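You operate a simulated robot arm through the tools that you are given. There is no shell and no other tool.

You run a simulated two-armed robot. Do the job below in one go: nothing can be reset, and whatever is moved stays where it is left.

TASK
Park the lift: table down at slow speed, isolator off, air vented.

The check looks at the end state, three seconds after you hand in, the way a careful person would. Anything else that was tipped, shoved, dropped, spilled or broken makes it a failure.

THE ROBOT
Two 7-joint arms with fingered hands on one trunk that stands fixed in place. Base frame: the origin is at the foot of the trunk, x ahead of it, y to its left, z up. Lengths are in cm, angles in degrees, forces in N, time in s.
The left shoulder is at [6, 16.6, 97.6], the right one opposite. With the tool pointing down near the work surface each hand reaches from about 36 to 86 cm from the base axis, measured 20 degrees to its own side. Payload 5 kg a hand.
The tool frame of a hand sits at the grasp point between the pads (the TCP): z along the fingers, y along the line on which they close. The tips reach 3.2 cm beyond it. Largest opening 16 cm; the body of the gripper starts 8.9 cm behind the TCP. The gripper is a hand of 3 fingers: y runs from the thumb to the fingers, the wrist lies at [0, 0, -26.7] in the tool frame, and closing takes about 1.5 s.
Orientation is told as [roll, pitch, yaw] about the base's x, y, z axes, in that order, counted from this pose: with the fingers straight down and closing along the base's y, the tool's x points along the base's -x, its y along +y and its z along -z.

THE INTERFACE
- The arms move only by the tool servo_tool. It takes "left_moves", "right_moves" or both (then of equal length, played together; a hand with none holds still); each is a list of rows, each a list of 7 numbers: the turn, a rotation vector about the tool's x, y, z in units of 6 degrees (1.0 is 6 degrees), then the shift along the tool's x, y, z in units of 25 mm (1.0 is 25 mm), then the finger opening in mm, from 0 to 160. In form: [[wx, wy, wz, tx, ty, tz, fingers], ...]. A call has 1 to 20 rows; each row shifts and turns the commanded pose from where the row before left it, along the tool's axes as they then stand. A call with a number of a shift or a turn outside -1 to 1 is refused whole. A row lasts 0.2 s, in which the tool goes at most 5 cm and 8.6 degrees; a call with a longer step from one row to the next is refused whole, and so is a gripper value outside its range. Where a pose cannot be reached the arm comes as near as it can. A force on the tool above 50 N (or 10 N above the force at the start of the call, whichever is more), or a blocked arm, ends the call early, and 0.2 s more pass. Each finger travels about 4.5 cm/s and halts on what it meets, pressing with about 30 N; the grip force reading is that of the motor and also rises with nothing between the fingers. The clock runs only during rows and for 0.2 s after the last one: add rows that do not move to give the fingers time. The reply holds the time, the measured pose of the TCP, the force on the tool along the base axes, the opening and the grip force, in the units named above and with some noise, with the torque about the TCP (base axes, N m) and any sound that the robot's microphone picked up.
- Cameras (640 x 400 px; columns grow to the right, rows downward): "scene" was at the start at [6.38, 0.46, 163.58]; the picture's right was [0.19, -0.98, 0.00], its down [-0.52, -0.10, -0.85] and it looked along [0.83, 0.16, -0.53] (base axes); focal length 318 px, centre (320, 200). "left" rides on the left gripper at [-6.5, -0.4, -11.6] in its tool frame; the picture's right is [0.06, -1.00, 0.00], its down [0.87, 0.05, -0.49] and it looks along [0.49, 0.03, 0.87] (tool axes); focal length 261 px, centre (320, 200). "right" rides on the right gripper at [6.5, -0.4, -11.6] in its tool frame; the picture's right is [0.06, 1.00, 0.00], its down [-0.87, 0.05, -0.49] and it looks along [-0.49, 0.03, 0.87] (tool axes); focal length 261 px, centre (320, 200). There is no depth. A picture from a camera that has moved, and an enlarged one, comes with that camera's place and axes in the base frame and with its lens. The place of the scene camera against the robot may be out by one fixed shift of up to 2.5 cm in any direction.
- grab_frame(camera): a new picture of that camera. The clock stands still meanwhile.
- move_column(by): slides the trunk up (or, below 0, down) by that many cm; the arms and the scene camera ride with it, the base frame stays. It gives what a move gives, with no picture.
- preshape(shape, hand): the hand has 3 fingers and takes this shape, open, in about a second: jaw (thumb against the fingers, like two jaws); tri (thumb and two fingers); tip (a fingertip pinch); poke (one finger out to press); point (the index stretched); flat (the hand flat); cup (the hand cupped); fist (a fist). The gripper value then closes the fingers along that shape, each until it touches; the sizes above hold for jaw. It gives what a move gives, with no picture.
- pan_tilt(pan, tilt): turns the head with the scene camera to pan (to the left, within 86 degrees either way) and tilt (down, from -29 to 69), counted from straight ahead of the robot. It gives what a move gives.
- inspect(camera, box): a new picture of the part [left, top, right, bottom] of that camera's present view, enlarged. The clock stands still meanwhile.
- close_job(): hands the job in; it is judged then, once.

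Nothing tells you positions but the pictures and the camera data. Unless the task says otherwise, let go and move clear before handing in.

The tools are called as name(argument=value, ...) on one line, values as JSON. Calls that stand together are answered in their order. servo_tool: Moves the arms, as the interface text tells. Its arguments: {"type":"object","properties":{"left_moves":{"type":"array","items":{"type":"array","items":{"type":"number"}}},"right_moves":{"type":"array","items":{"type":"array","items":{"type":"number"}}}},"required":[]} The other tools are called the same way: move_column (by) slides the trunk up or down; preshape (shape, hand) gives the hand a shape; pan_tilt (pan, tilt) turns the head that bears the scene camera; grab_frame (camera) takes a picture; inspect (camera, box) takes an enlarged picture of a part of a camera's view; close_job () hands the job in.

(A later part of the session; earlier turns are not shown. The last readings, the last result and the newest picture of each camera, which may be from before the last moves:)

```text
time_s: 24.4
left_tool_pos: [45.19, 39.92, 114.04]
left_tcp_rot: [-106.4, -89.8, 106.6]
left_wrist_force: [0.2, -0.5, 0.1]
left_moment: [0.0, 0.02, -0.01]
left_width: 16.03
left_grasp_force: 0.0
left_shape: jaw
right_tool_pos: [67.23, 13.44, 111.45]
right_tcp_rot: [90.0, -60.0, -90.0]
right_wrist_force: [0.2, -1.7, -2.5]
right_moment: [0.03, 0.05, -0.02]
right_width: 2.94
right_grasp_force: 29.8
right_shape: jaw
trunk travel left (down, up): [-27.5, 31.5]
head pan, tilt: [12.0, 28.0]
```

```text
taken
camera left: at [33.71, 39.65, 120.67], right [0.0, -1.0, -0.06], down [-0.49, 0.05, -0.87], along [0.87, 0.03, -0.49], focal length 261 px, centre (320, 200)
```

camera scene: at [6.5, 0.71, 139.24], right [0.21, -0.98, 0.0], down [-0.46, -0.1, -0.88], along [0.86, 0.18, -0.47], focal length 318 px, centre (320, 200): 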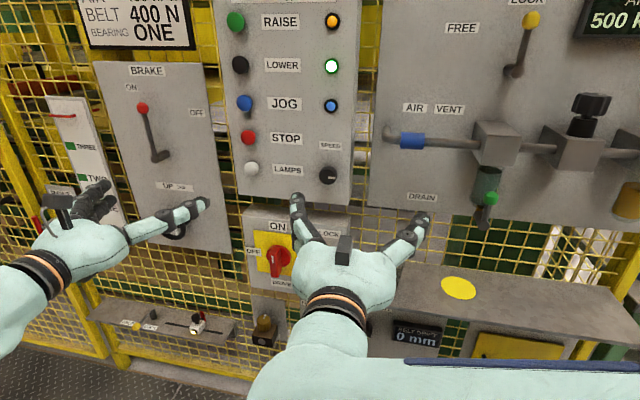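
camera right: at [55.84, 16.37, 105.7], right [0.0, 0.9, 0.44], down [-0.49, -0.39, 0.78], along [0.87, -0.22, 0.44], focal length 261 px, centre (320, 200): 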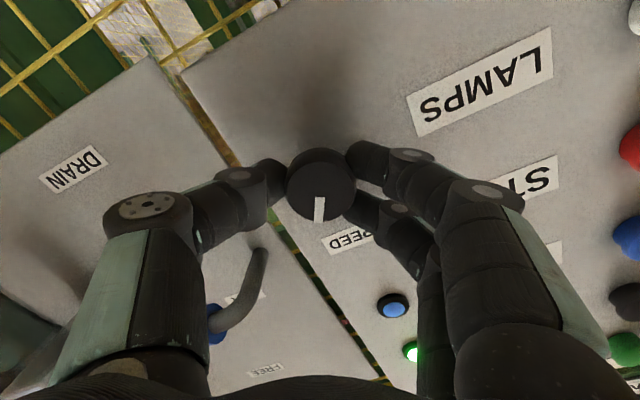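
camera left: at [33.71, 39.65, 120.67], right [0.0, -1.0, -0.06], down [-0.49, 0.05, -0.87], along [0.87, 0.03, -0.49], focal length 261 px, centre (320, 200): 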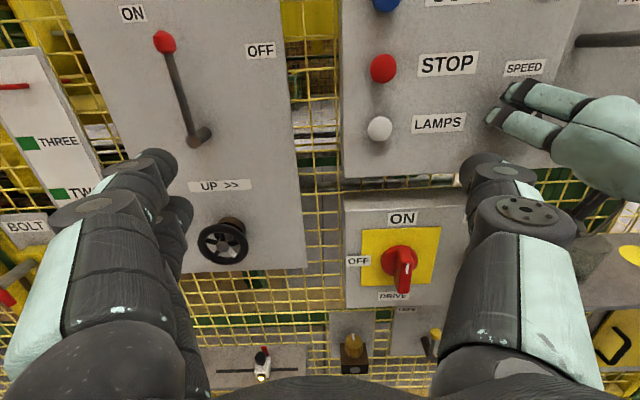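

The knob follows the hand easily. I'll continue counter-clockwise and watch the torque for an end stop.

servo_tool(right_moves=[[0, 0, -1, 0, 0, 0, 30], [0, 0, -1, 0, 0, 0, 30], [0, 0, -1, 0, 0, 0, 30], [0, 0, -1, 0, 0, 0, 30], [0, 0, -1, 0, 0, 0, 30], [0, 0, -1, 0, 0, 0, 30], [0, 0, -1, 0, 0, 0, 30]])

servo_tool(right_moves=[[0, 0, -1, 0, 0, 0, 30], [0, 0, -1, 0, 0, 0, 30], [0, 0, -1, 0, 0, 0, 30], [0, 0, -1, 0, 0, 0, 30], [0, 0, -1, 0, 0, 0, 30], [0, 0, -1, 0, 0, 0, 30]])

grab_frame(camera="right")

```text
time_s: 26.0
left_tool_pos: [45.06, 40.08, 114.17]
left_tcp_rot: [-108.6, -89.9, 108.8]
left_wrist_force: [-0.2, -0.9, -0.5]
left_moment: [0.01, -0.03, 0.01]
left_width: 15.97
left_grasp_force: 0.1
left_shape: jaw
right_tool_pos: [67.19, 13.56, 111.58]
right_tcp_rot: [-90.6, -78.1, 90.5]
right_wrist_force: [2.0, -1.1, 3.4]
right_moment: [0.77, -0.02, 0.02]
right_width: 2.93
right_grasp_force: 30.3
right_shape: jaw
trunk travel left (down, up): [-27.5, 31.5]
head pan, tilt: [12.0, 28.0]
```

```text
time_s: 27.4
left_tool_pos: [45.04, 40.32, 114.22]
left_tcp_rot: [-107.4, -89.8, 107.6]
left_wrist_force: [0.0, -0.2, -0.2]
left_moment: [-0.02, -0.01, 0.04]
left_width: 16.0
left_grasp_force: 0.0
left_shape: jaw
right_tool_pos: [67.07, 14.04, 111.87]
right_tcp_rot: [-90.6, -41.9, 90.8]
right_wrist_force: [16.1, 23.8, 32.2]
right_moment: [0.98, -0.58, 0.3]
right_width: 2.67
right_grasp_force: 29.9
right_shape: jaw
trunk travel left (down, up): [-27.5, 31.5]
head pan, tilt: [12.0, 28.0]
```

```text
taken
camera right: at [55.78, 8.83, 107.87], right [0.0, 0.62, -0.78], down [-0.5, 0.68, 0.54], along [0.87, 0.39, 0.31], focal length 261 px, centre (320, 200)
```

right: 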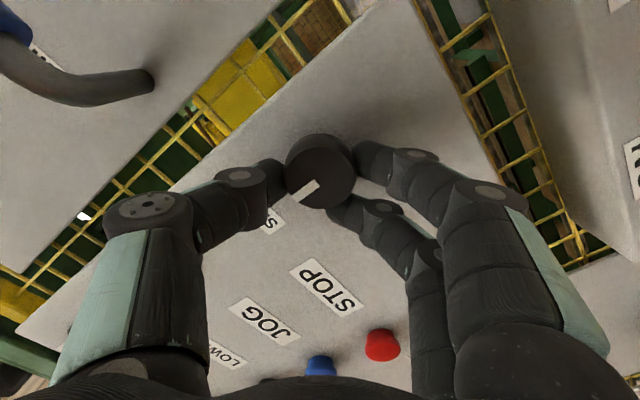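

Torque rose sharply after roughly 90–100°, so I've reached an end stop and the fingers slipped a little. I'll release, back off and check where the pointer ended.

servo_tool(right_moves=[[0, 0, 0.5, 0, 0, 0, 40], [0, 0, 0.5, 0, 0, 0, 75], [0, 0, 0, 0, 0, 0, 80], [0, 0, 0, 0, 0, 0, 80], [0, 0, 0, 0, 0, 0, 80]])

servo_tool(right_moves=[[0, 0, 0, 0, 0, -0.8, 80], [0, 0, 0, 0, 0, -0.8, 80], [0, 0, 0, 0, 0, -0.8, 80], [0, 0, 0, 0, 0, -0.8, 80], [0, 0, 0, 0, 0, -0.8, 80], [0, 0, 0, 0, 0, -0.8, 80]])

grab_frame(camera="right")

inspect(camera="left", box=[430, 40, 640, 180])

inspect(camera="scene", box=[200, 0, 360, 210])

```text
time_s: 28.6
left_tool_pos: [45.16, 40.01, 114.17]
left_tcp_rot: [-107.3, -89.8, 107.6]
left_wrist_force: [0.6, -0.3, -0.8]
left_moment: [0.03, 0.02, 0.0]
left_width: 16.03
left_grasp_force: 0.1
left_shape: jaw
right_tool_pos: [67.27, 13.5, 111.43]
right_tcp_rot: [-90.0, -48.0, 90.0]
right_wrist_force: [-0.1, 0.5, -0.5]
right_moment: [0.0, -0.01, 0.02]
right_width: 7.93
right_grasp_force: 0.2
right_shape: jaw
trunk travel left (down, up): [-27.5, 31.5]
head pan, tilt: [12.0, 28.0]
```

```text
time_s: 30.0
left_tool_pos: [45.15, 40.18, 114.19]
left_tcp_rot: [-109.4, -89.8, 109.6]
left_wrist_force: [0.4, 0.3, 0.8]
left_moment: [-0.03, 0.04, 0.01]
left_width: 15.98
left_grasp_force: 0.0
left_shape: jaw
right_tool_pos: [55.12, 13.54, 111.5]
right_tcp_rot: [-90.0, -48.0, 90.1]
right_wrist_force: [-0.6, 0.2, -0.1]
right_moment: [0.01, -0.02, 0.0]
right_width: 7.94
right_grasp_force: 0.1
right_shape: jaw
trunk travel left (down, up): [-27.5, 31.5]
head pan, tilt: [12.0, 28.0]
```

```text
taken
camera right: at [43.74, 8.81, 107.02], right [0.0, 0.7, -0.71], down [-0.49, 0.62, 0.61], along [0.87, 0.35, 0.34], focal length 261 px, centre (320, 200)
```

right: 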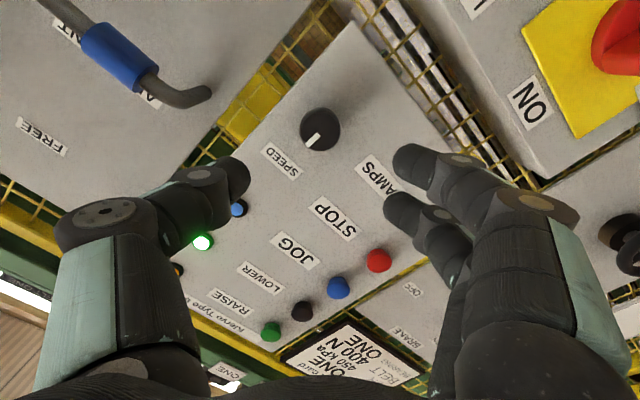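

```text
2.86 times, centred on (535, 110) of left
camera zoom: at [33.68, 39.68, 120.67], right [0.0, -1.0, -0.06], down [-0.49, 0.05, -0.87], along [0.87, 0.03, -0.49], focal length 745 px, centre (-294, 457)
```

zoom: 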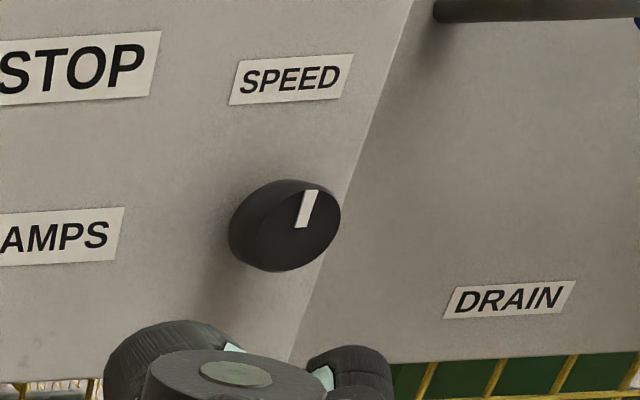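

```text
1.90 times, centred on (280, 105) of scene
camera zoom: at [6.49, 0.69, 139.23], right [0.21, -0.98, 0.0], down [-0.46, -0.1, -0.88], along [0.86, 0.18, -0.47], focal length 605 px, centre (396, 381)
```

zoom: 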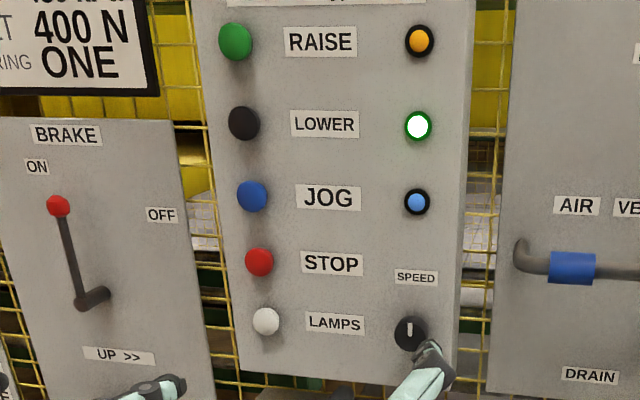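

The pointer now stands at 12 o'clock against the counter-clockwise stop, which I take as slow. Now I'll shape the left hand for poking and look for the finger relative to the buttons.

preshape(hand="left", shape="poke")

grab_frame(camera="left")

grab_frame(camera="scene")

```text
time_s: 30.9
left_tool_pos: [45.15, 40.1, 114.24]
left_tcp_rot: [-107.7, -89.7, 107.9]
left_wrist_force: [-0.2, -0.1, -0.1]
left_moment: [0.02, 0.03, -0.01]
left_width: 0.01
left_grasp_force: 0.1
left_shape: poke
right_tool_pos: [55.32, 13.5, 111.64]
right_tcp_rot: [-90.0, -48.0, 90.0]
right_wrist_force: [0.0, 0.1, 0.1]
right_moment: [0.01, 0.01, -0.01]
right_width: 7.93
right_grasp_force: 0.1
right_shape: jaw
trunk travel left (down, up): [-27.5, 31.5]
head pan, tilt: [12.0, 28.0]
```

```text
taken
camera left: at [33.69, 39.69, 120.67], right [0.0, -1.0, -0.06], down [-0.49, 0.05, -0.87], along [0.87, 0.03, -0.49], focal length 261 px, centre (320, 200)
```

left: 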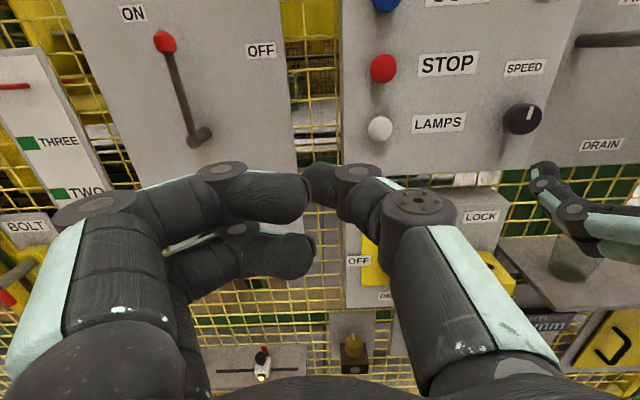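

```text
taken
camera scene: at [6.5, 0.69, 139.23], right [0.21, -0.98, 0.0], down [-0.46, -0.1, -0.88], along [0.86, 0.18, -0.47], focal length 318 px, centre (320, 200)
```

scene: 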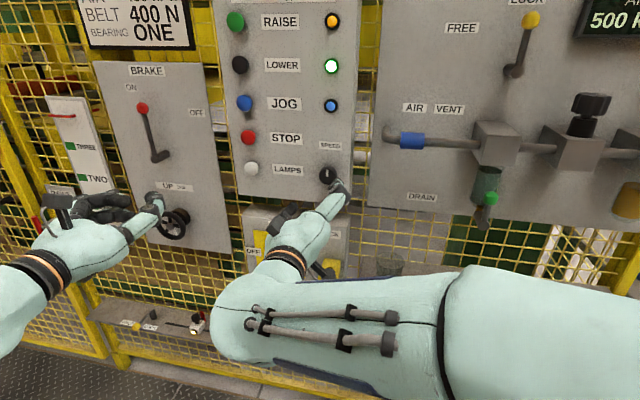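

inspect(camera="scene", box=[20, 160, 200, 280])

inspect(camera="left", box=[140, 130, 460, 330])

```text
3.33 times, centred on (110, 220) of scene
camera zoom: at [6.5, 0.69, 139.23], right [0.21, -0.98, 0.0], down [-0.46, -0.1, -0.88], along [0.86, 0.18, -0.47], focal length 1058 px, centre (1020, 133)
```

zoom: 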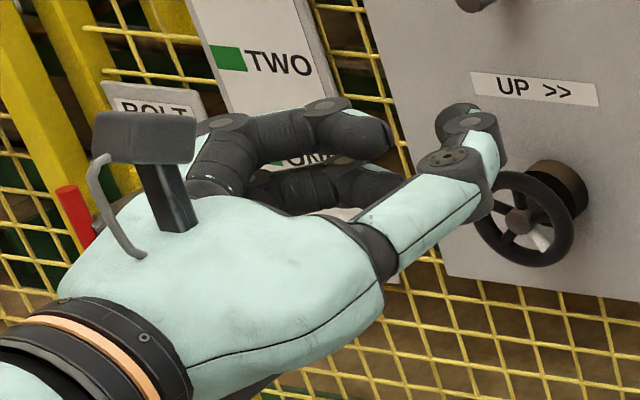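

```text
2.00 times, centred on (300, 230) of left
camera zoom: at [33.69, 39.69, 120.67], right [0.0, -1.0, -0.06], down [-0.49, 0.05, -0.87], along [0.87, 0.03, -0.49], focal length 521 px, centre (360, 140)
```

zoom: 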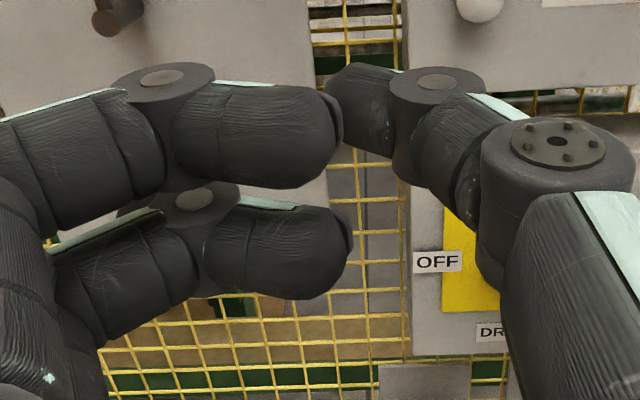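

In the poke shape the thumb is the extended finger, with its tip nearly on the tool axis about 4 cm ahead of the TCP. I'll raise the trunk 25 cm so the head camera can see the level scale over the hand while I press LOWER.

move_column(by=25)

grab_frame(camera="scene")

grab_frame(camera="left")

```text
time_s: 33.5
left_tool_pos: [45.07, 40.16, 139.18]
left_tcp_rot: [-106.6, -89.8, 106.8]
left_wrist_force: [0.0, 0.0, -0.1]
left_moment: [0.0, -0.02, 0.01]
left_width: 0.0
left_grasp_force: 0.1
left_shape: poke
right_tool_pos: [55.17, 13.59, 136.31]
right_tcp_rot: [-90.0, -48.0, 90.0]
right_wrist_force: [-0.4, -0.2, 0.3]
right_moment: [0.01, 0.0, -0.01]
right_width: 7.92
right_grasp_force: 0.0
right_shape: jaw
trunk travel left (down, up): [-52.5, 6.5]
head pan, tilt: [12.0, 28.0]
```

```text
taken
camera scene: at [6.51, 0.7, 164.23], right [0.21, -0.98, 0.0], down [-0.46, -0.1, -0.88], along [0.86, 0.18, -0.47], focal length 318 px, centre (320, 200)
```

scene: 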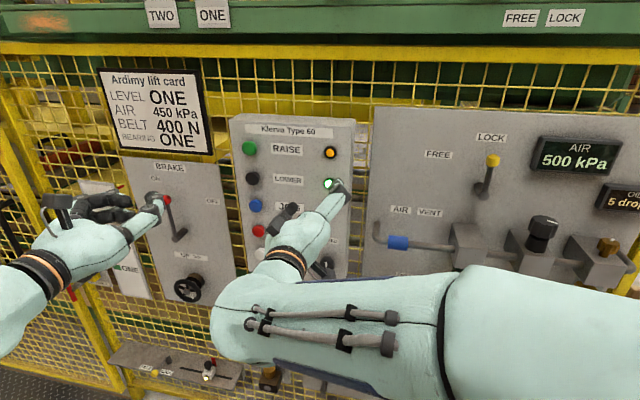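

```text
taken
camera left: at [33.69, 39.7, 145.66], right [0.0, -1.0, -0.06], down [-0.49, 0.05, -0.87], along [0.87, 0.03, -0.49], focal length 261 px, centre (320, 200)
```

left: 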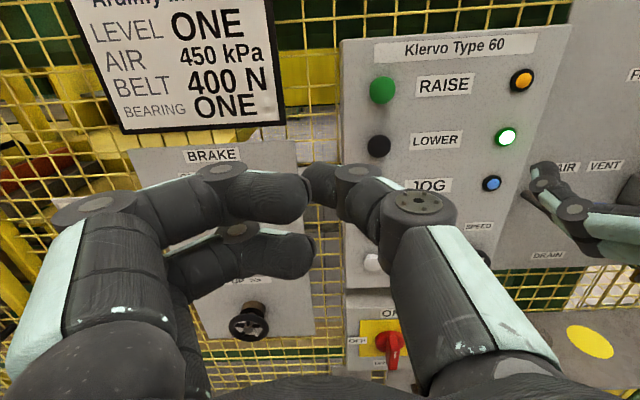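

I'll withdraw the right hand back and to the right, and move the left thumb to a stand-off about 5 cm in front of LOWER at [70.3, 31.9, 133.4].

servo_tool(right_moves=[[0, 0, 0, 0, 0, -0.9, 80], [0, 0, 0, 0, 0, -0.9, 80], [0, 0, 0, 0, 0, -0.9, 80], [0, 0, 0, 0.8, -0.8, 0, 80], [0, 0, 0, 0.8, -0.8, 0, 80], [0, 0, 0, 0.8, -0.8, 0, 80], [0, 0, 0, 0.8, -0.8, 0, 80], [0, 0, 0, 0.8, -0.8, 0, 80]])

servo_tool(left_moves=[[0, 0, 0, 0.265, -0.4375, 0.77, 0], [0, 0, 0, 0.265, -0.4375, 0.77, 0], [0, 0, 0, 0.265, -0.4375, 0.77, 0], [0, 0, 0, 0.265, -0.4375, 0.77, 0], [0, 0, 0, 0.265, -0.4375, 0.77, 0], [0, 0, 0, 0.265, -0.4375, 0.77, 0], [0, 0, 0, 0.265, -0.4375, 0.77, 0], [0, 0, 0, 0.265, -0.4375, 0.77, 0]])

grab_frame(camera="left")

grab_frame(camera="scene")

```text
time_s: 35.3
left_tool_pos: [45.28, 40.0, 139.3]
left_tcp_rot: [-115.3, -89.8, 115.5]
left_wrist_force: [0.6, -0.2, -0.2]
left_moment: [-0.01, 0.01, 0.05]
left_width: 0.0
left_grasp_force: 0.0
left_shape: poke
right_tool_pos: [48.48, -0.78, 135.75]
right_tcp_rot: [-90.0, -48.1, 90.1]
right_wrist_force: [0.9, -0.3, -0.7]
right_moment: [0.01, 0.02, 0.04]
right_width: 7.91
right_grasp_force: 0.0
right_shape: jaw
trunk travel left (down, up): [-52.5, 6.5]
head pan, tilt: [12.0, 28.0]
```

```text
time_s: 37.1
left_tool_pos: [60.53, 31.24, 133.87]
left_tcp_rot: [-99.5, -89.8, 99.7]
left_wrist_force: [0.3, 0.2, 0.3]
left_moment: [0.0, 0.01, 0.0]
left_width: 0.0
left_grasp_force: 0.1
left_shape: poke
right_tool_pos: [48.57, -0.64, 135.72]
right_tcp_rot: [-90.0, -48.0, 89.9]
right_wrist_force: [0.2, -0.2, -0.5]
right_moment: [0.0, 0.03, 0.0]
right_width: 7.92
right_grasp_force: 0.1
right_shape: jaw
trunk travel left (down, up): [-52.5, 6.5]
head pan, tilt: [12.0, 28.0]
```

```text
taken
camera left: at [49.16, 30.89, 140.34], right [0.0, -1.0, -0.06], down [-0.49, 0.05, -0.87], along [0.87, 0.03, -0.49], focal length 261 px, centre (320, 200)
```

left: 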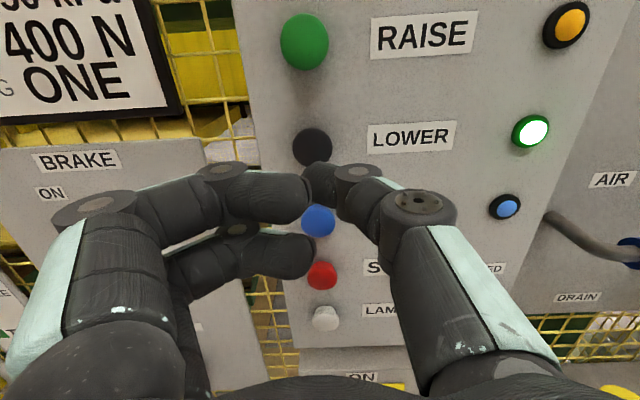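

```text
taken
camera scene: at [6.59, 0.63, 164.23], right [0.21, -0.98, 0.0], down [-0.46, -0.1, -0.88], along [0.86, 0.18, -0.47], focal length 318 px, centre (320, 200)
```

scene: 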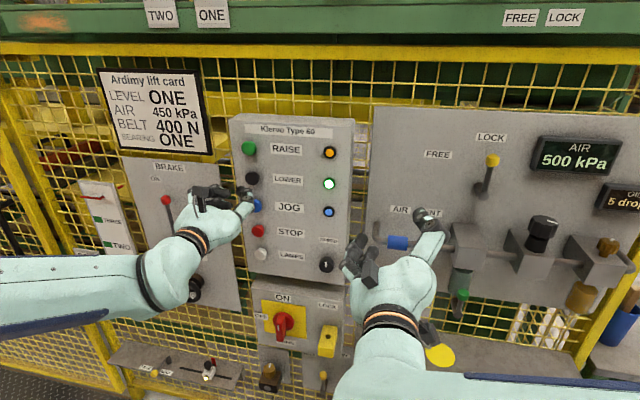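

The thumb tip lines up with LOWER, and the red level pointer is visible left of the hand. I'll creep forward, watching the force.

servo_tool(left_moves=[[0, 0, 0, -0.12, 0.1, 0.5, 0], [0, 0, 0, -0.08, 0.06, 0.5, 0], [0, 0, 0, 0, 0, 0.3, 0]])

grab_frame(camera="left")

inspect(camera="scene", box=[180, 120, 360, 280])

```text
time_s: 37.9
left_tool_pos: [63.8, 31.9, 134.54]
left_tcp_rot: [-101.9, -89.8, 102.1]
left_wrist_force: [0.0, -0.5, -0.1]
left_moment: [0.02, -0.02, -0.01]
left_width: 0.02
left_grasp_force: 0.1
left_shape: poke
right_tool_pos: [48.67, -0.67, 135.67]
right_tcp_rot: [-90.1, -48.1, 90.0]
right_wrist_force: [-0.1, -0.3, 0.2]
right_moment: [-0.04, 0.0, 0.02]
right_width: 7.95
right_grasp_force: 0.0
right_shape: jaw
trunk travel left (down, up): [-52.5, 6.5]
head pan, tilt: [12.0, 28.0]
```

```text
taken
camera left: at [52.35, 31.37, 140.95], right [0.0, -1.0, -0.06], down [-0.49, 0.05, -0.87], along [0.87, 0.03, -0.49], focal length 261 px, centre (320, 200)
```

left: 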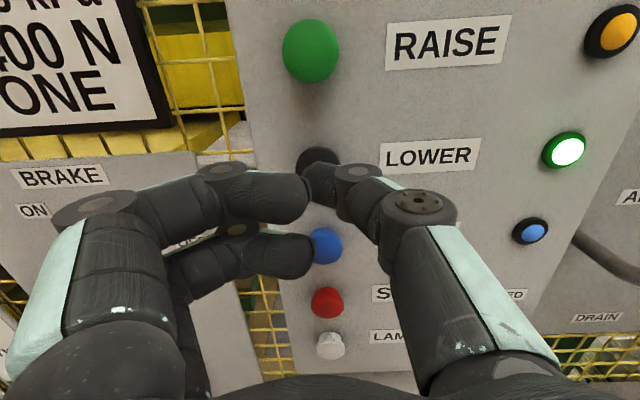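

```text
2.50 times, centred on (270, 200) of scene
camera zoom: at [6.54, 0.67, 164.23], right [0.21, -0.98, 0.0], down [-0.46, -0.1, -0.88], along [0.86, 0.18, -0.47], focal length 794 px, centre (445, 200)
```

zoom: 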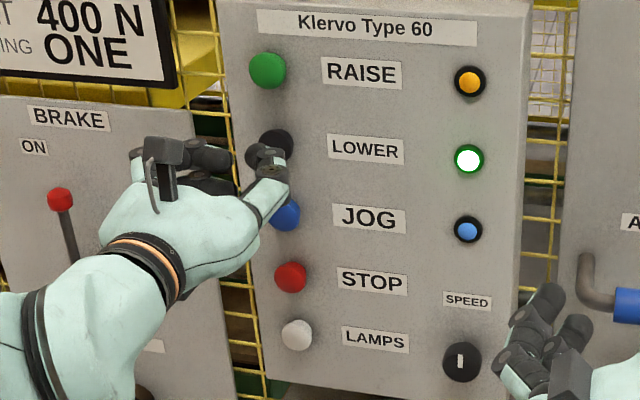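

servo_tool(left_moves=[[0, 0, 0, 0, 0, 0.2, 0], [0, 0, 0, 0, 0, 0.2, 0]])

servo_tool(left_moves=[[0, 0, 0, 0, 0, 0.15, 0]])

inspect(camera="scene", box=[60, 120, 360, 300])

```text
time_s: 38.5
left_tool_pos: [64.84, 31.91, 134.49]
left_tcp_rot: [-106.9, -89.8, 107.0]
left_wrist_force: [-0.1, 1.2, 0.0]
left_moment: [0.01, -0.01, -0.01]
left_width: 0.0
left_grasp_force: 0.1
left_shape: poke
right_tool_pos: [48.41, -0.64, 135.78]
right_tcp_rot: [-90.1, -48.0, 89.9]
right_wrist_force: [-0.3, -0.1, 0.0]
right_moment: [-0.02, -0.01, -0.01]
right_width: 7.94
right_grasp_force: 0.1
right_shape: jaw
trunk travel left (down, up): [-52.5, 6.5]
head pan, tilt: [12.0, 28.0]
```

```text
time_s: 38.9
left_tool_pos: [65.25, 31.77, 134.54]
left_tcp_rot: [-95.4, -89.9, 95.7]
left_wrist_force: [0.1, -0.7, -0.5]
left_moment: [0.03, 0.0, -0.03]
left_width: 0.0
left_grasp_force: 0.1
left_shape: poke
right_tool_pos: [48.44, -0.54, 135.86]
right_tcp_rot: [-90.0, -48.0, 89.9]
right_wrist_force: [-0.5, -0.2, -0.2]
right_moment: [0.0, -0.01, 0.01]
right_width: 7.91
right_grasp_force: 0.0
right_shape: jaw
trunk travel left (down, up): [-52.5, 6.5]
head pan, tilt: [12.0, 28.0]
```

```text
2.13 times, centred on (210, 210) of scene
camera zoom: at [6.53, 0.68, 164.23], right [0.21, -0.98, 0.0], down [-0.46, -0.1, -0.88], along [0.86, 0.18, -0.47], focal length 677 px, centre (555, 179)
```

zoom: 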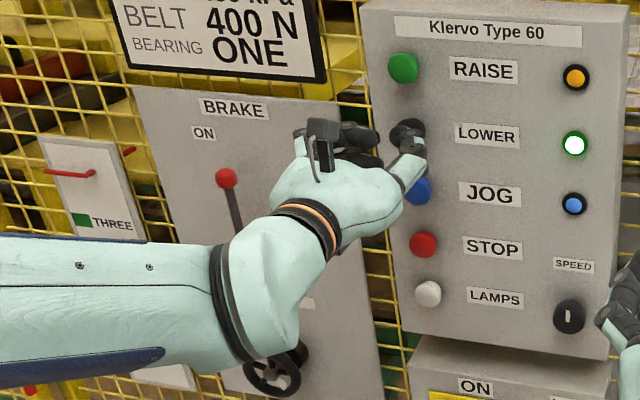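

No contact yet. I'll continue in small steps.

servo_tool(left_moves=[[0, 0, 0, 0, 0, 0.15, 0]])

servo_tool(left_moves=[[0, 0, 0, 0, 0, 0.15, 0]])

inspect(camera="scene", box=[60, 120, 360, 300])

```text
time_s: 39.3
left_tool_pos: [65.61, 31.85, 134.57]
left_tcp_rot: [-112.8, -89.8, 113.1]
left_wrist_force: [-0.4, 0.4, 0.2]
left_moment: [0.0, 0.01, -0.01]
left_width: 0.0
left_grasp_force: 0.1
left_shape: poke
right_tool_pos: [48.58, -0.69, 135.77]
right_tcp_rot: [-89.9, -47.9, 90.0]
right_wrist_force: [-0.2, -0.2, 0.0]
right_moment: [0.02, 0.01, 0.0]
right_width: 7.91
right_grasp_force: 0.0
right_shape: jaw
trunk travel left (down, up): [-52.5, 6.5]
head pan, tilt: [12.0, 28.0]
```

```text
time_s: 39.7
left_tool_pos: [65.93, 31.87, 134.46]
left_tcp_rot: [-107.6, -89.8, 107.9]
left_wrist_force: [0.5, -0.2, 0.9]
left_moment: [-0.04, -0.01, 0.03]
left_width: 0.0
left_grasp_force: 0.0
left_shape: poke
right_tool_pos: [48.5, -0.67, 135.76]
right_tcp_rot: [-90.0, -48.1, 90.0]
right_wrist_force: [-0.8, 0.4, 0.3]
right_moment: [0.02, 0.0, 0.05]
right_width: 7.98
right_grasp_force: 0.1
right_shape: jaw
trunk travel left (down, up): [-52.5, 6.5]
head pan, tilt: [12.0, 28.0]
```

```text
2.13 times, centred on (210, 210) of scene
camera zoom: at [6.54, 0.67, 164.23], right [0.21, -0.98, 0.0], down [-0.46, -0.1, -0.88], along [0.86, 0.18, -0.47], focal length 677 px, centre (555, 179)
```

zoom: 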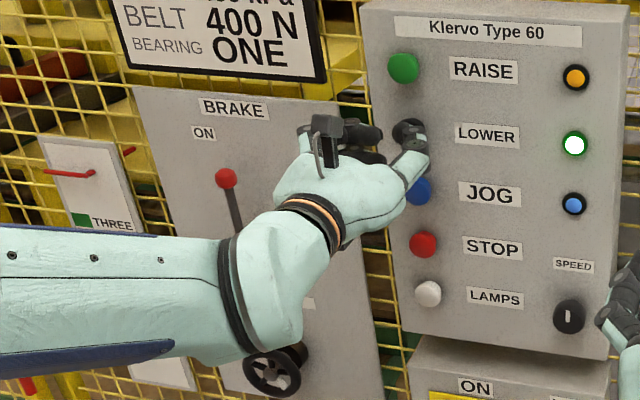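

servo_tool(left_moves=[[0, 0, 0, 0, 0, 0.15, 0]])

servo_tool(left_moves=[[0, 0, 0, 0, 0, 0.15, 0]])

inspect(camera="scene", box=[60, 120, 360, 300])

grab_frame(camera="left")

```text
time_s: 40.1
left_tool_pos: [66.34, 31.68, 134.44]
left_tcp_rot: [-97.7, -89.7, 97.9]
left_wrist_force: [-0.6, -0.1, 0.4]
left_moment: [-0.02, 0.05, -0.01]
left_width: 0.02
left_grasp_force: 0.1
left_shape: poke
right_tool_pos: [48.53, -0.67, 135.77]
right_tcp_rot: [-90.0, -48.0, 90.1]
right_wrist_force: [0.4, 0.4, -0.1]
right_moment: [-0.01, -0.02, 0.03]
right_width: 7.97
right_grasp_force: 0.1
right_shape: jaw
trunk travel left (down, up): [-52.5, 6.5]
head pan, tilt: [12.0, 28.0]
```

```text
time_s: 40.5
left_tool_pos: [66.62, 31.75, 134.51]
left_tcp_rot: [-108.7, -89.7, 108.8]
left_wrist_force: [-2.7, -0.3, 0.2]
left_moment: [-0.01, 0.01, -0.08]
left_width: 0.03
left_grasp_force: 0.0
left_shape: poke
right_tool_pos: [48.39, -0.64, 135.77]
right_tcp_rot: [-90.0, -48.0, 90.0]
right_wrist_force: [-0.1, 0.7, 0.5]
right_moment: [0.0, -0.03, 0.01]
right_width: 7.95
right_grasp_force: 0.1
right_shape: jaw
trunk travel left (down, up): [-52.5, 6.5]
head pan, tilt: [12.0, 28.0]
heard: click
```

```text
2.13 times, centred on (210, 210) of scene
camera zoom: at [6.49, 0.66, 164.23], right [0.21, -0.98, 0.0], down [-0.46, -0.1, -0.88], along [0.86, 0.18, -0.47], focal length 677 px, centre (555, 179)
```

zoom: 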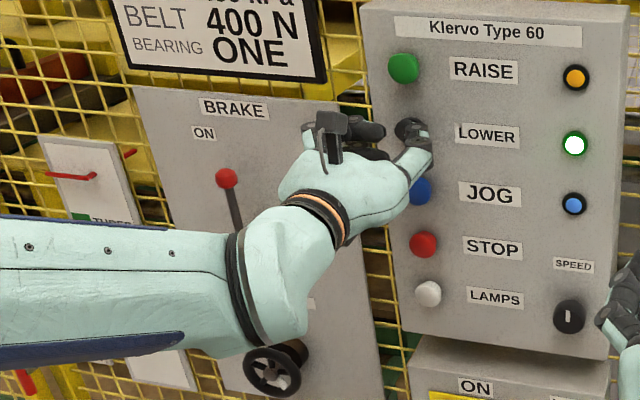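

```text
taken
camera left: at [55.24, 31.41, 140.95], right [0.0, -1.0, -0.06], down [-0.49, 0.05, -0.87], along [0.87, 0.03, -0.49], focal length 261 px, centre (320, 200)
```

left: 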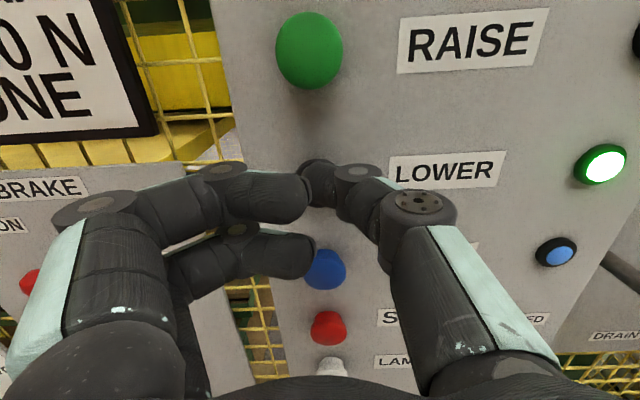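

There was a click with light force on LOWER. I'll hold it and watch the pointer.

servo_tool(left_moves=[[0, 0, 0, 0, 0, 0, 0], [0, 0, 0, 0, 0, 0, 0], [0, 0, 0, 0, 0, 0, 0], [0, 0, 0, 0, 0, 0, 0], [0, 0, 0, 0, 0, 0, 0]])

inspect(camera="scene", box=[60, 120, 360, 300])

```text
time_s: 41.7
left_tool_pos: [66.65, 31.84, 134.44]
left_tcp_rot: [-110.8, -89.8, 111.0]
left_wrist_force: [-2.1, -0.5, 0.0]
left_moment: [0.01, 0.0, 0.01]
left_width: 0.0
left_grasp_force: 0.1
left_shape: poke
right_tool_pos: [48.41, -0.78, 135.75]
right_tcp_rot: [-90.0, -48.0, 90.0]
right_wrist_force: [-0.3, 0.1, 0.1]
right_moment: [0.0, 0.0, 0.01]
right_width: 7.96
right_grasp_force: 0.0
right_shape: jaw
trunk travel left (down, up): [-52.5, 6.5]
head pan, tilt: [12.0, 28.0]
```

```text
2.13 times, centred on (210, 210) of scene
camera zoom: at [6.47, 0.68, 164.23], right [0.21, -0.98, 0.0], down [-0.46, -0.1, -0.88], along [0.86, 0.18, -0.47], focal length 677 px, centre (555, 179)
```

zoom: 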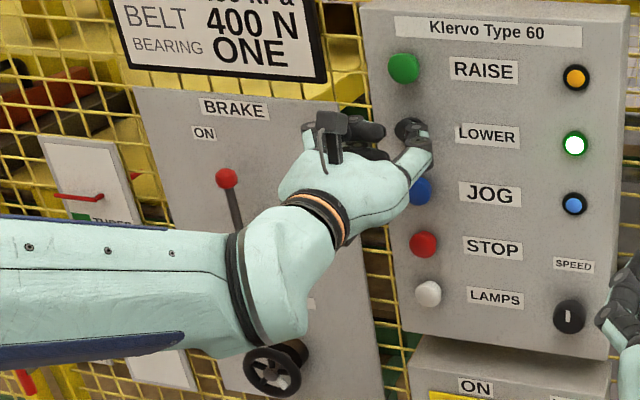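

The pointer is moving down smoothly at roughly 2 cm/s, so LOWER runs the table. I'll keep holding and watching.

servo_tool(left_moves=[[0, 0, 0, 0, 0, 0, 0], [0, 0, 0, 0, 0, 0, 0], [0, 0, 0, 0, 0, 0, 0], [0, 0, 0, 0, 0, 0, 0], [0, 0, 0, 0, 0, 0, 0], [0, 0, 0, 0, 0, 0, 0], [0, 0, 0, 0, 0, 0, 0], [0, 0, 0, 0, 0, 0, 0], [0, 0, 0, 0, 0, 0, 0]])

grab_frame(camera="scene")

```text
time_s: 43.7
left_tool_pos: [66.67, 31.86, 134.44]
left_tcp_rot: [-110.8, -89.8, 111.0]
left_wrist_force: [-2.1, 0.6, 0.7]
left_moment: [0.01, -0.01, 0.01]
left_width: 0.01
left_grasp_force: 0.0
left_shape: poke
right_tool_pos: [48.39, -0.66, 135.8]
right_tcp_rot: [-90.1, -48.0, 90.0]
right_wrist_force: [0.1, 0.3, -0.4]
right_moment: [-0.04, 0.01, -0.03]
right_width: 7.95
right_grasp_force: 0.0
right_shape: jaw
trunk travel left (down, up): [-52.5, 6.5]
head pan, tilt: [12.0, 28.0]
```

```text
taken
camera scene: at [6.47, 0.68, 164.23], right [0.21, -0.98, 0.0], down [-0.46, -0.1, -0.88], along [0.86, 0.18, -0.47], focal length 318 px, centre (320, 200)
```

scene: 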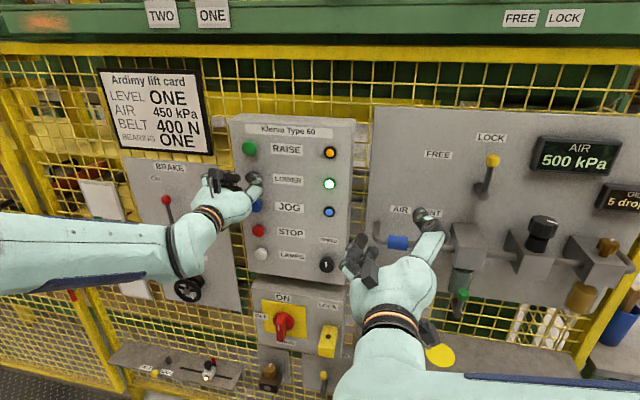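

The forearm now hides the scale, so I'll look at what is still visible of the table through the mesh.

inspect(camera="scene", box=[0, 80, 240, 230])

inspect(camera="scene", box=[0, 250, 240, 400])

```text
2.67 times, centred on (120, 155) of scene
camera zoom: at [6.47, 0.68, 164.23], right [0.21, -0.98, 0.0], down [-0.46, -0.1, -0.88], along [0.86, 0.18, -0.47], focal length 847 px, centre (853, 320)
```

zoom: 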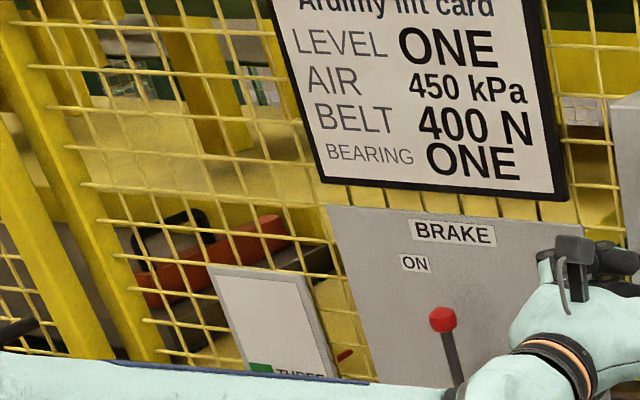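

```text
2.67 times, centred on (120, 325) of scene
camera zoom: at [6.47, 0.68, 164.23], right [0.21, -0.98, 0.0], down [-0.46, -0.1, -0.88], along [0.86, 0.18, -0.47], focal length 847 px, centre (853, -133)
```

zoom: 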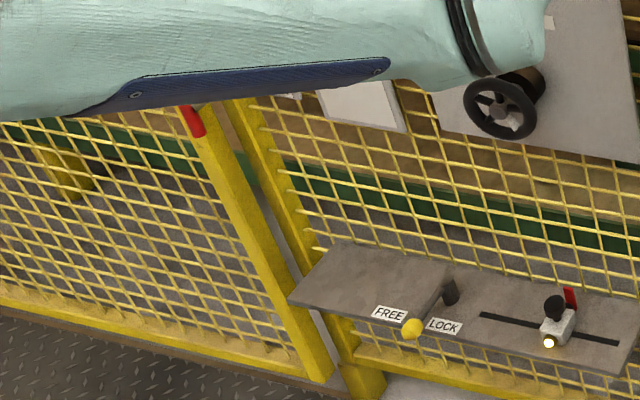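

The table is coming down, with the pointer now near THREE behind the forearm. I'll keep holding LOWER for 4 s and check again.

servo_tool(left_moves=[[0, 0, 0, 0, 0, 0, 0], [0, 0, 0, 0, 0, 0, 0], [0, 0, 0, 0, 0, 0, 0], [0, 0, 0, 0, 0, 0, 0], [0, 0, 0, 0, 0, 0, 0], [0, 0, 0, 0, 0, 0, 0], [0, 0, 0, 0, 0, 0, 0], [0, 0, 0, 0, 0, 0, 0], [0, 0, 0, 0, 0, 0, 0], [0, 0, 0, 0, 0, 0, 0], [0, 0, 0, 0, 0, 0, 0], [0, 0, 0, 0, 0, 0, 0], [0, 0, 0, 0, 0, 0, 0], [0, 0, 0, 0, 0, 0, 0], [0, 0, 0, 0, 0, 0, 0], [0, 0, 0, 0, 0, 0, 0]])

grab_frame(camera="scene")

inspect(camera="scene", box=[0, 80, 240, 230])

inspect(camera="scene", box=[0, 250, 240, 400])

```text
time_s: 47.1
left_tool_pos: [66.72, 31.85, 134.49]
left_tcp_rot: [-110.8, -89.8, 111.0]
left_wrist_force: [-2.2, 0.0, 0.5]
left_moment: [-0.01, 0.03, 0.01]
left_width: 0.01
left_grasp_force: 0.0
left_shape: poke
right_tool_pos: [48.48, -0.53, 135.7]
right_tcp_rot: [-90.0, -47.9, 90.0]
right_wrist_force: [-0.1, 0.4, 0.6]
right_moment: [-0.01, -0.01, 0.02]
right_width: 7.93
right_grasp_force: 0.0
right_shape: jaw
trunk travel left (down, up): [-52.5, 6.5]
head pan, tilt: [12.0, 28.0]
```

```text
taken
camera scene: at [6.47, 0.68, 164.23], right [0.21, -0.98, 0.0], down [-0.46, -0.1, -0.88], along [0.86, 0.18, -0.47], focal length 318 px, centre (320, 200)
```

scene: 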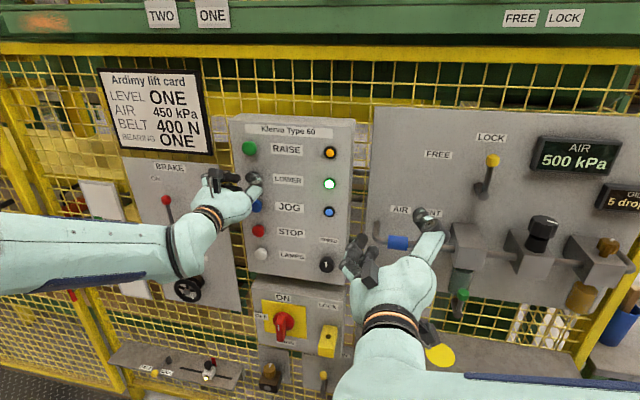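

```text
2.67 times, centred on (120, 155) of scene
camera zoom: at [6.47, 0.68, 164.23], right [0.21, -0.98, 0.0], down [-0.46, -0.1, -0.88], along [0.86, 0.18, -0.47], focal length 847 px, centre (853, 320)
```

zoom: 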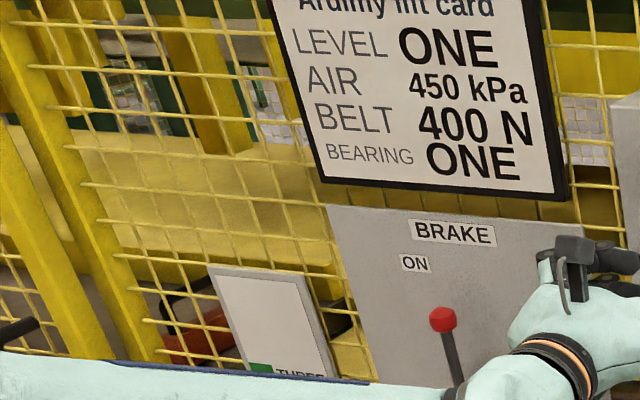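

```text
2.67 times, centred on (120, 325) of scene
camera zoom: at [6.47, 0.68, 164.23], right [0.21, -0.98, 0.0], down [-0.46, -0.1, -0.88], along [0.86, 0.18, -0.47], focal length 847 px, centre (853, -133)
```

zoom: 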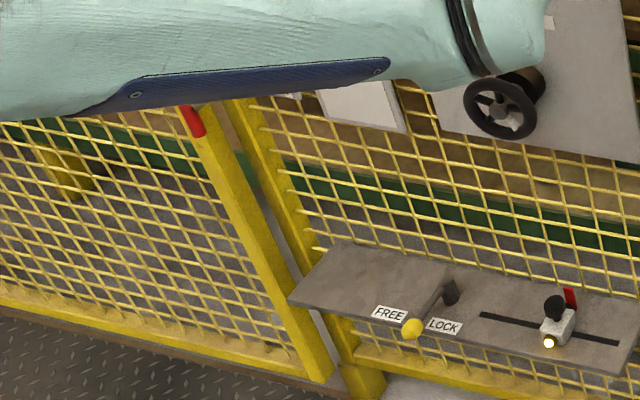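

It is still descending. I'll hold another 3 s and re-check.

servo_tool(left_moves=[[0, 0, 0, 0, 0, 0, 0], [0, 0, 0, 0, 0, 0, 0], [0, 0, 0, 0, 0, 0, 0], [0, 0, 0, 0, 0, 0, 0], [0, 0, 0, 0, 0, 0, 0], [0, 0, 0, 0, 0, 0, 0], [0, 0, 0, 0, 0, 0, 0], [0, 0, 0, 0, 0, 0, 0], [0, 0, 0, 0, 0, 0, 0], [0, 0, 0, 0, 0, 0, 0], [0, 0, 0, 0, 0, 0, 0], [0, 0, 0, 0, 0, 0, 0], [0, 0, 0, 0, 0, 0, 0], [0, 0, 0, 0, 0, 0, 0], [0, 0, 0, 0, 0, 0, 0]])

inspect(camera="scene", box=[0, 80, 240, 230])

inspect(camera="scene", box=[0, 250, 240, 400])

```text
time_s: 50.3
left_tool_pos: [66.67, 31.86, 134.53]
left_tcp_rot: [-110.8, -89.9, 110.8]
left_wrist_force: [-1.8, -0.1, -0.2]
left_moment: [0.0, 0.01, -0.01]
left_width: 0.0
left_grasp_force: 0.0
left_shape: poke
right_tool_pos: [48.36, -0.78, 135.84]
right_tcp_rot: [-89.9, -48.0, 89.9]
right_wrist_force: [-0.4, 0.3, -0.5]
right_moment: [0.0, 0.01, 0.03]
right_width: 7.93
right_grasp_force: 0.1
right_shape: jaw
trunk travel left (down, up): [-52.5, 6.5]
head pan, tilt: [12.0, 28.0]
```

```text
2.67 times, centred on (120, 155) of scene
camera zoom: at [6.47, 0.68, 164.23], right [0.21, -0.98, 0.0], down [-0.46, -0.1, -0.88], along [0.86, 0.18, -0.47], focal length 847 px, centre (853, 320)
```

zoom: 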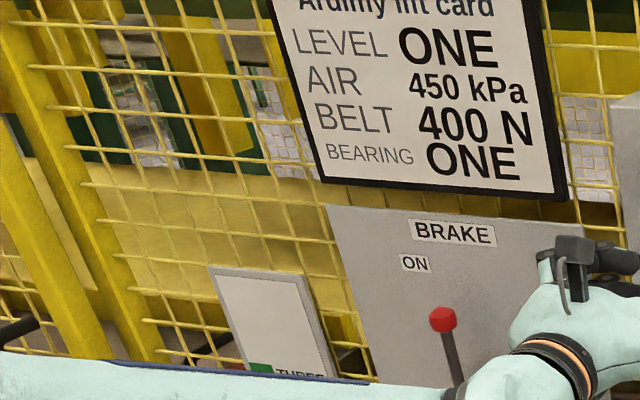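

```text
2.67 times, centred on (120, 325) of scene
camera zoom: at [6.47, 0.68, 164.23], right [0.21, -0.98, 0.0], down [-0.46, -0.1, -0.88], along [0.86, 0.18, -0.47], focal length 847 px, centre (853, -133)
```

zoom: 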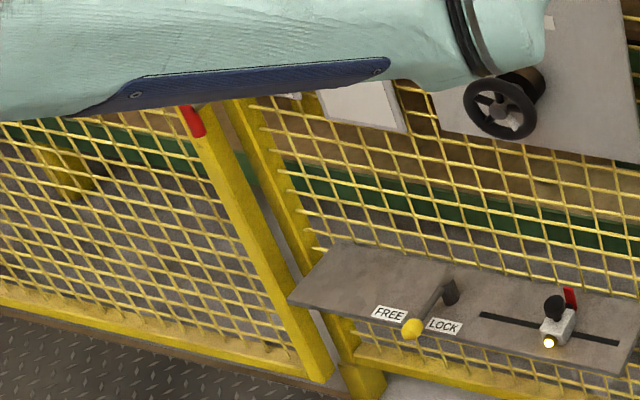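

It is still moving steadily; I'll keep holding.

servo_tool(left_moves=[[0, 0, 0, 0, 0, 0, 0], [0, 0, 0, 0, 0, 0, 0], [0, 0, 0, 0, 0, 0, 0], [0, 0, 0, 0, 0, 0, 0], [0, 0, 0, 0, 0, 0, 0], [0, 0, 0, 0, 0, 0, 0], [0, 0, 0, 0, 0, 0, 0], [0, 0, 0, 0, 0, 0, 0], [0, 0, 0, 0, 0, 0, 0], [0, 0, 0, 0, 0, 0, 0], [0, 0, 0, 0, 0, 0, 0], [0, 0, 0, 0, 0, 0, 0], [0, 0, 0, 0, 0, 0, 0], [0, 0, 0, 0, 0, 0, 0], [0, 0, 0, 0, 0, 0, 0], [0, 0, 0, 0, 0, 0, 0], [0, 0, 0, 0, 0, 0, 0], [0, 0, 0, 0, 0, 0, 0]])

inspect(camera="scene", box=[0, 80, 240, 230])

inspect(camera="scene", box=[0, 250, 240, 400])

```text
time_s: 54.1
left_tool_pos: [66.69, 31.84, 134.48]
left_tcp_rot: [-110.7, -89.8, 110.8]
left_wrist_force: [-2.9, -0.1, -0.3]
left_moment: [0.02, 0.0, -0.04]
left_width: 0.02
left_grasp_force: 0.1
left_shape: poke
right_tool_pos: [48.39, -0.67, 135.79]
right_tcp_rot: [-90.0, -48.0, 90.0]
right_wrist_force: [-0.1, 0.7, 0.0]
right_moment: [0.01, 0.0, 0.02]
right_width: 7.95
right_grasp_force: 0.1
right_shape: jaw
trunk travel left (down, up): [-52.5, 6.5]
head pan, tilt: [12.0, 28.0]
```

```text
2.67 times, centred on (120, 155) of scene
camera zoom: at [6.47, 0.68, 164.23], right [0.21, -0.98, 0.0], down [-0.46, -0.1, -0.88], along [0.86, 0.18, -0.47], focal length 847 px, centre (853, 320)
```

zoom: 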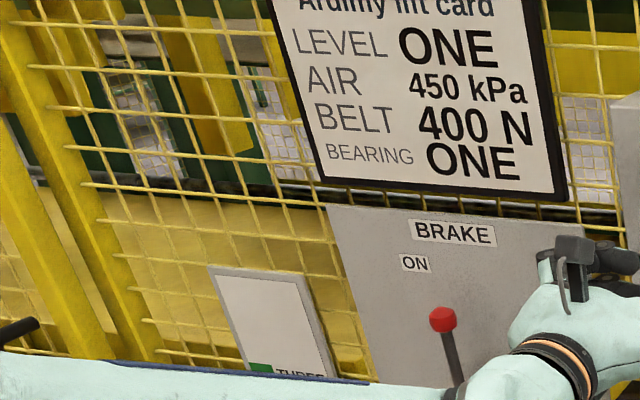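

```text
2.67 times, centred on (120, 325) of scene
camera zoom: at [6.47, 0.68, 164.23], right [0.21, -0.98, 0.0], down [-0.46, -0.1, -0.88], along [0.86, 0.18, -0.47], focal length 847 px, centre (853, -133)
```

zoom: 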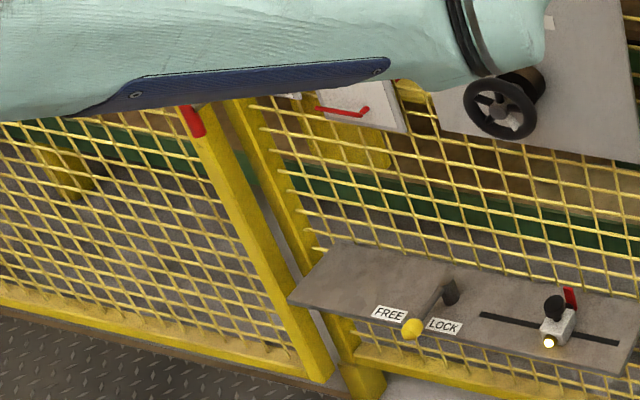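

The pointer has come out below the forearm, already below ONE and near the foot of the scale. A short hold will show whether it has stopped.

servo_tool(left_moves=[[0, 0, 0, 0, 0, 0, 0], [0, 0, 0, 0, 0, 0, 0]])

inspect(camera="scene", box=[60, 240, 220, 340])

servo_tool(left_moves=[[0, 0, 0, 0, 0, 0, 0], [0, 0, 0, 0, 0, 0, 0], [0, 0, 0, 0, 0, 0, 0]])

inspect(camera="scene", box=[60, 240, 220, 340])

```text
time_s: 54.7
left_tool_pos: [66.6, 31.83, 134.43]
left_tcp_rot: [-110.7, -89.9, 110.9]
left_wrist_force: [-1.5, -0.5, -0.7]
left_moment: [0.03, 0.01, -0.01]
left_width: 0.01
left_grasp_force: 0.0
left_shape: poke
right_tool_pos: [48.46, -0.7, 135.73]
right_tcp_rot: [-89.9, -48.0, 89.9]
right_wrist_force: [-0.4, 0.3, 0.3]
right_moment: [-0.01, 0.01, -0.03]
right_width: 7.94
right_grasp_force: 0.2
right_shape: jaw
trunk travel left (down, up): [-52.5, 6.5]
head pan, tilt: [12.0, 28.0]
```

```text
4.00 times, centred on (140, 290) of scene
camera zoom: at [6.47, 0.68, 164.23], right [0.21, -0.98, 0.0], down [-0.46, -0.1, -0.88], along [0.86, 0.18, -0.47], focal length 1270 px, centre (1040, -160)
```

zoom: 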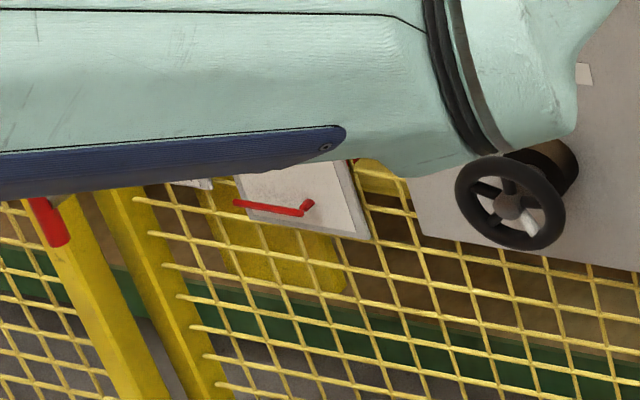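

```text
time_s: 55.5
left_tool_pos: [66.6, 31.87, 134.53]
left_tcp_rot: [-110.6, -89.8, 110.8]
left_wrist_force: [-1.3, -0.4, 0.5]
left_moment: [-0.03, -0.01, -0.01]
left_width: 0.0
left_grasp_force: 0.1
left_shape: poke
right_tool_pos: [48.42, -0.58, 135.76]
right_tcp_rot: [-90.0, -48.0, 89.9]
right_wrist_force: [-0.9, -0.5, 0.5]
right_moment: [0.03, -0.02, 0.0]
right_width: 7.95
right_grasp_force: 0.0
right_shape: jaw
trunk travel left (down, up): [-52.5, 6.5]
head pan, tilt: [12.0, 28.0]
```

```text
4.00 times, centred on (140, 290) of scene
camera zoom: at [6.47, 0.68, 164.23], right [0.21, -0.98, 0.0], down [-0.46, -0.1, -0.88], along [0.86, 0.18, -0.47], focal length 1270 px, centre (1040, -160)
```

zoom: 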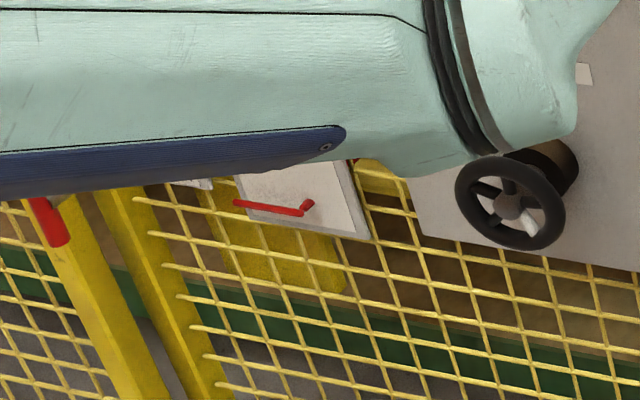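

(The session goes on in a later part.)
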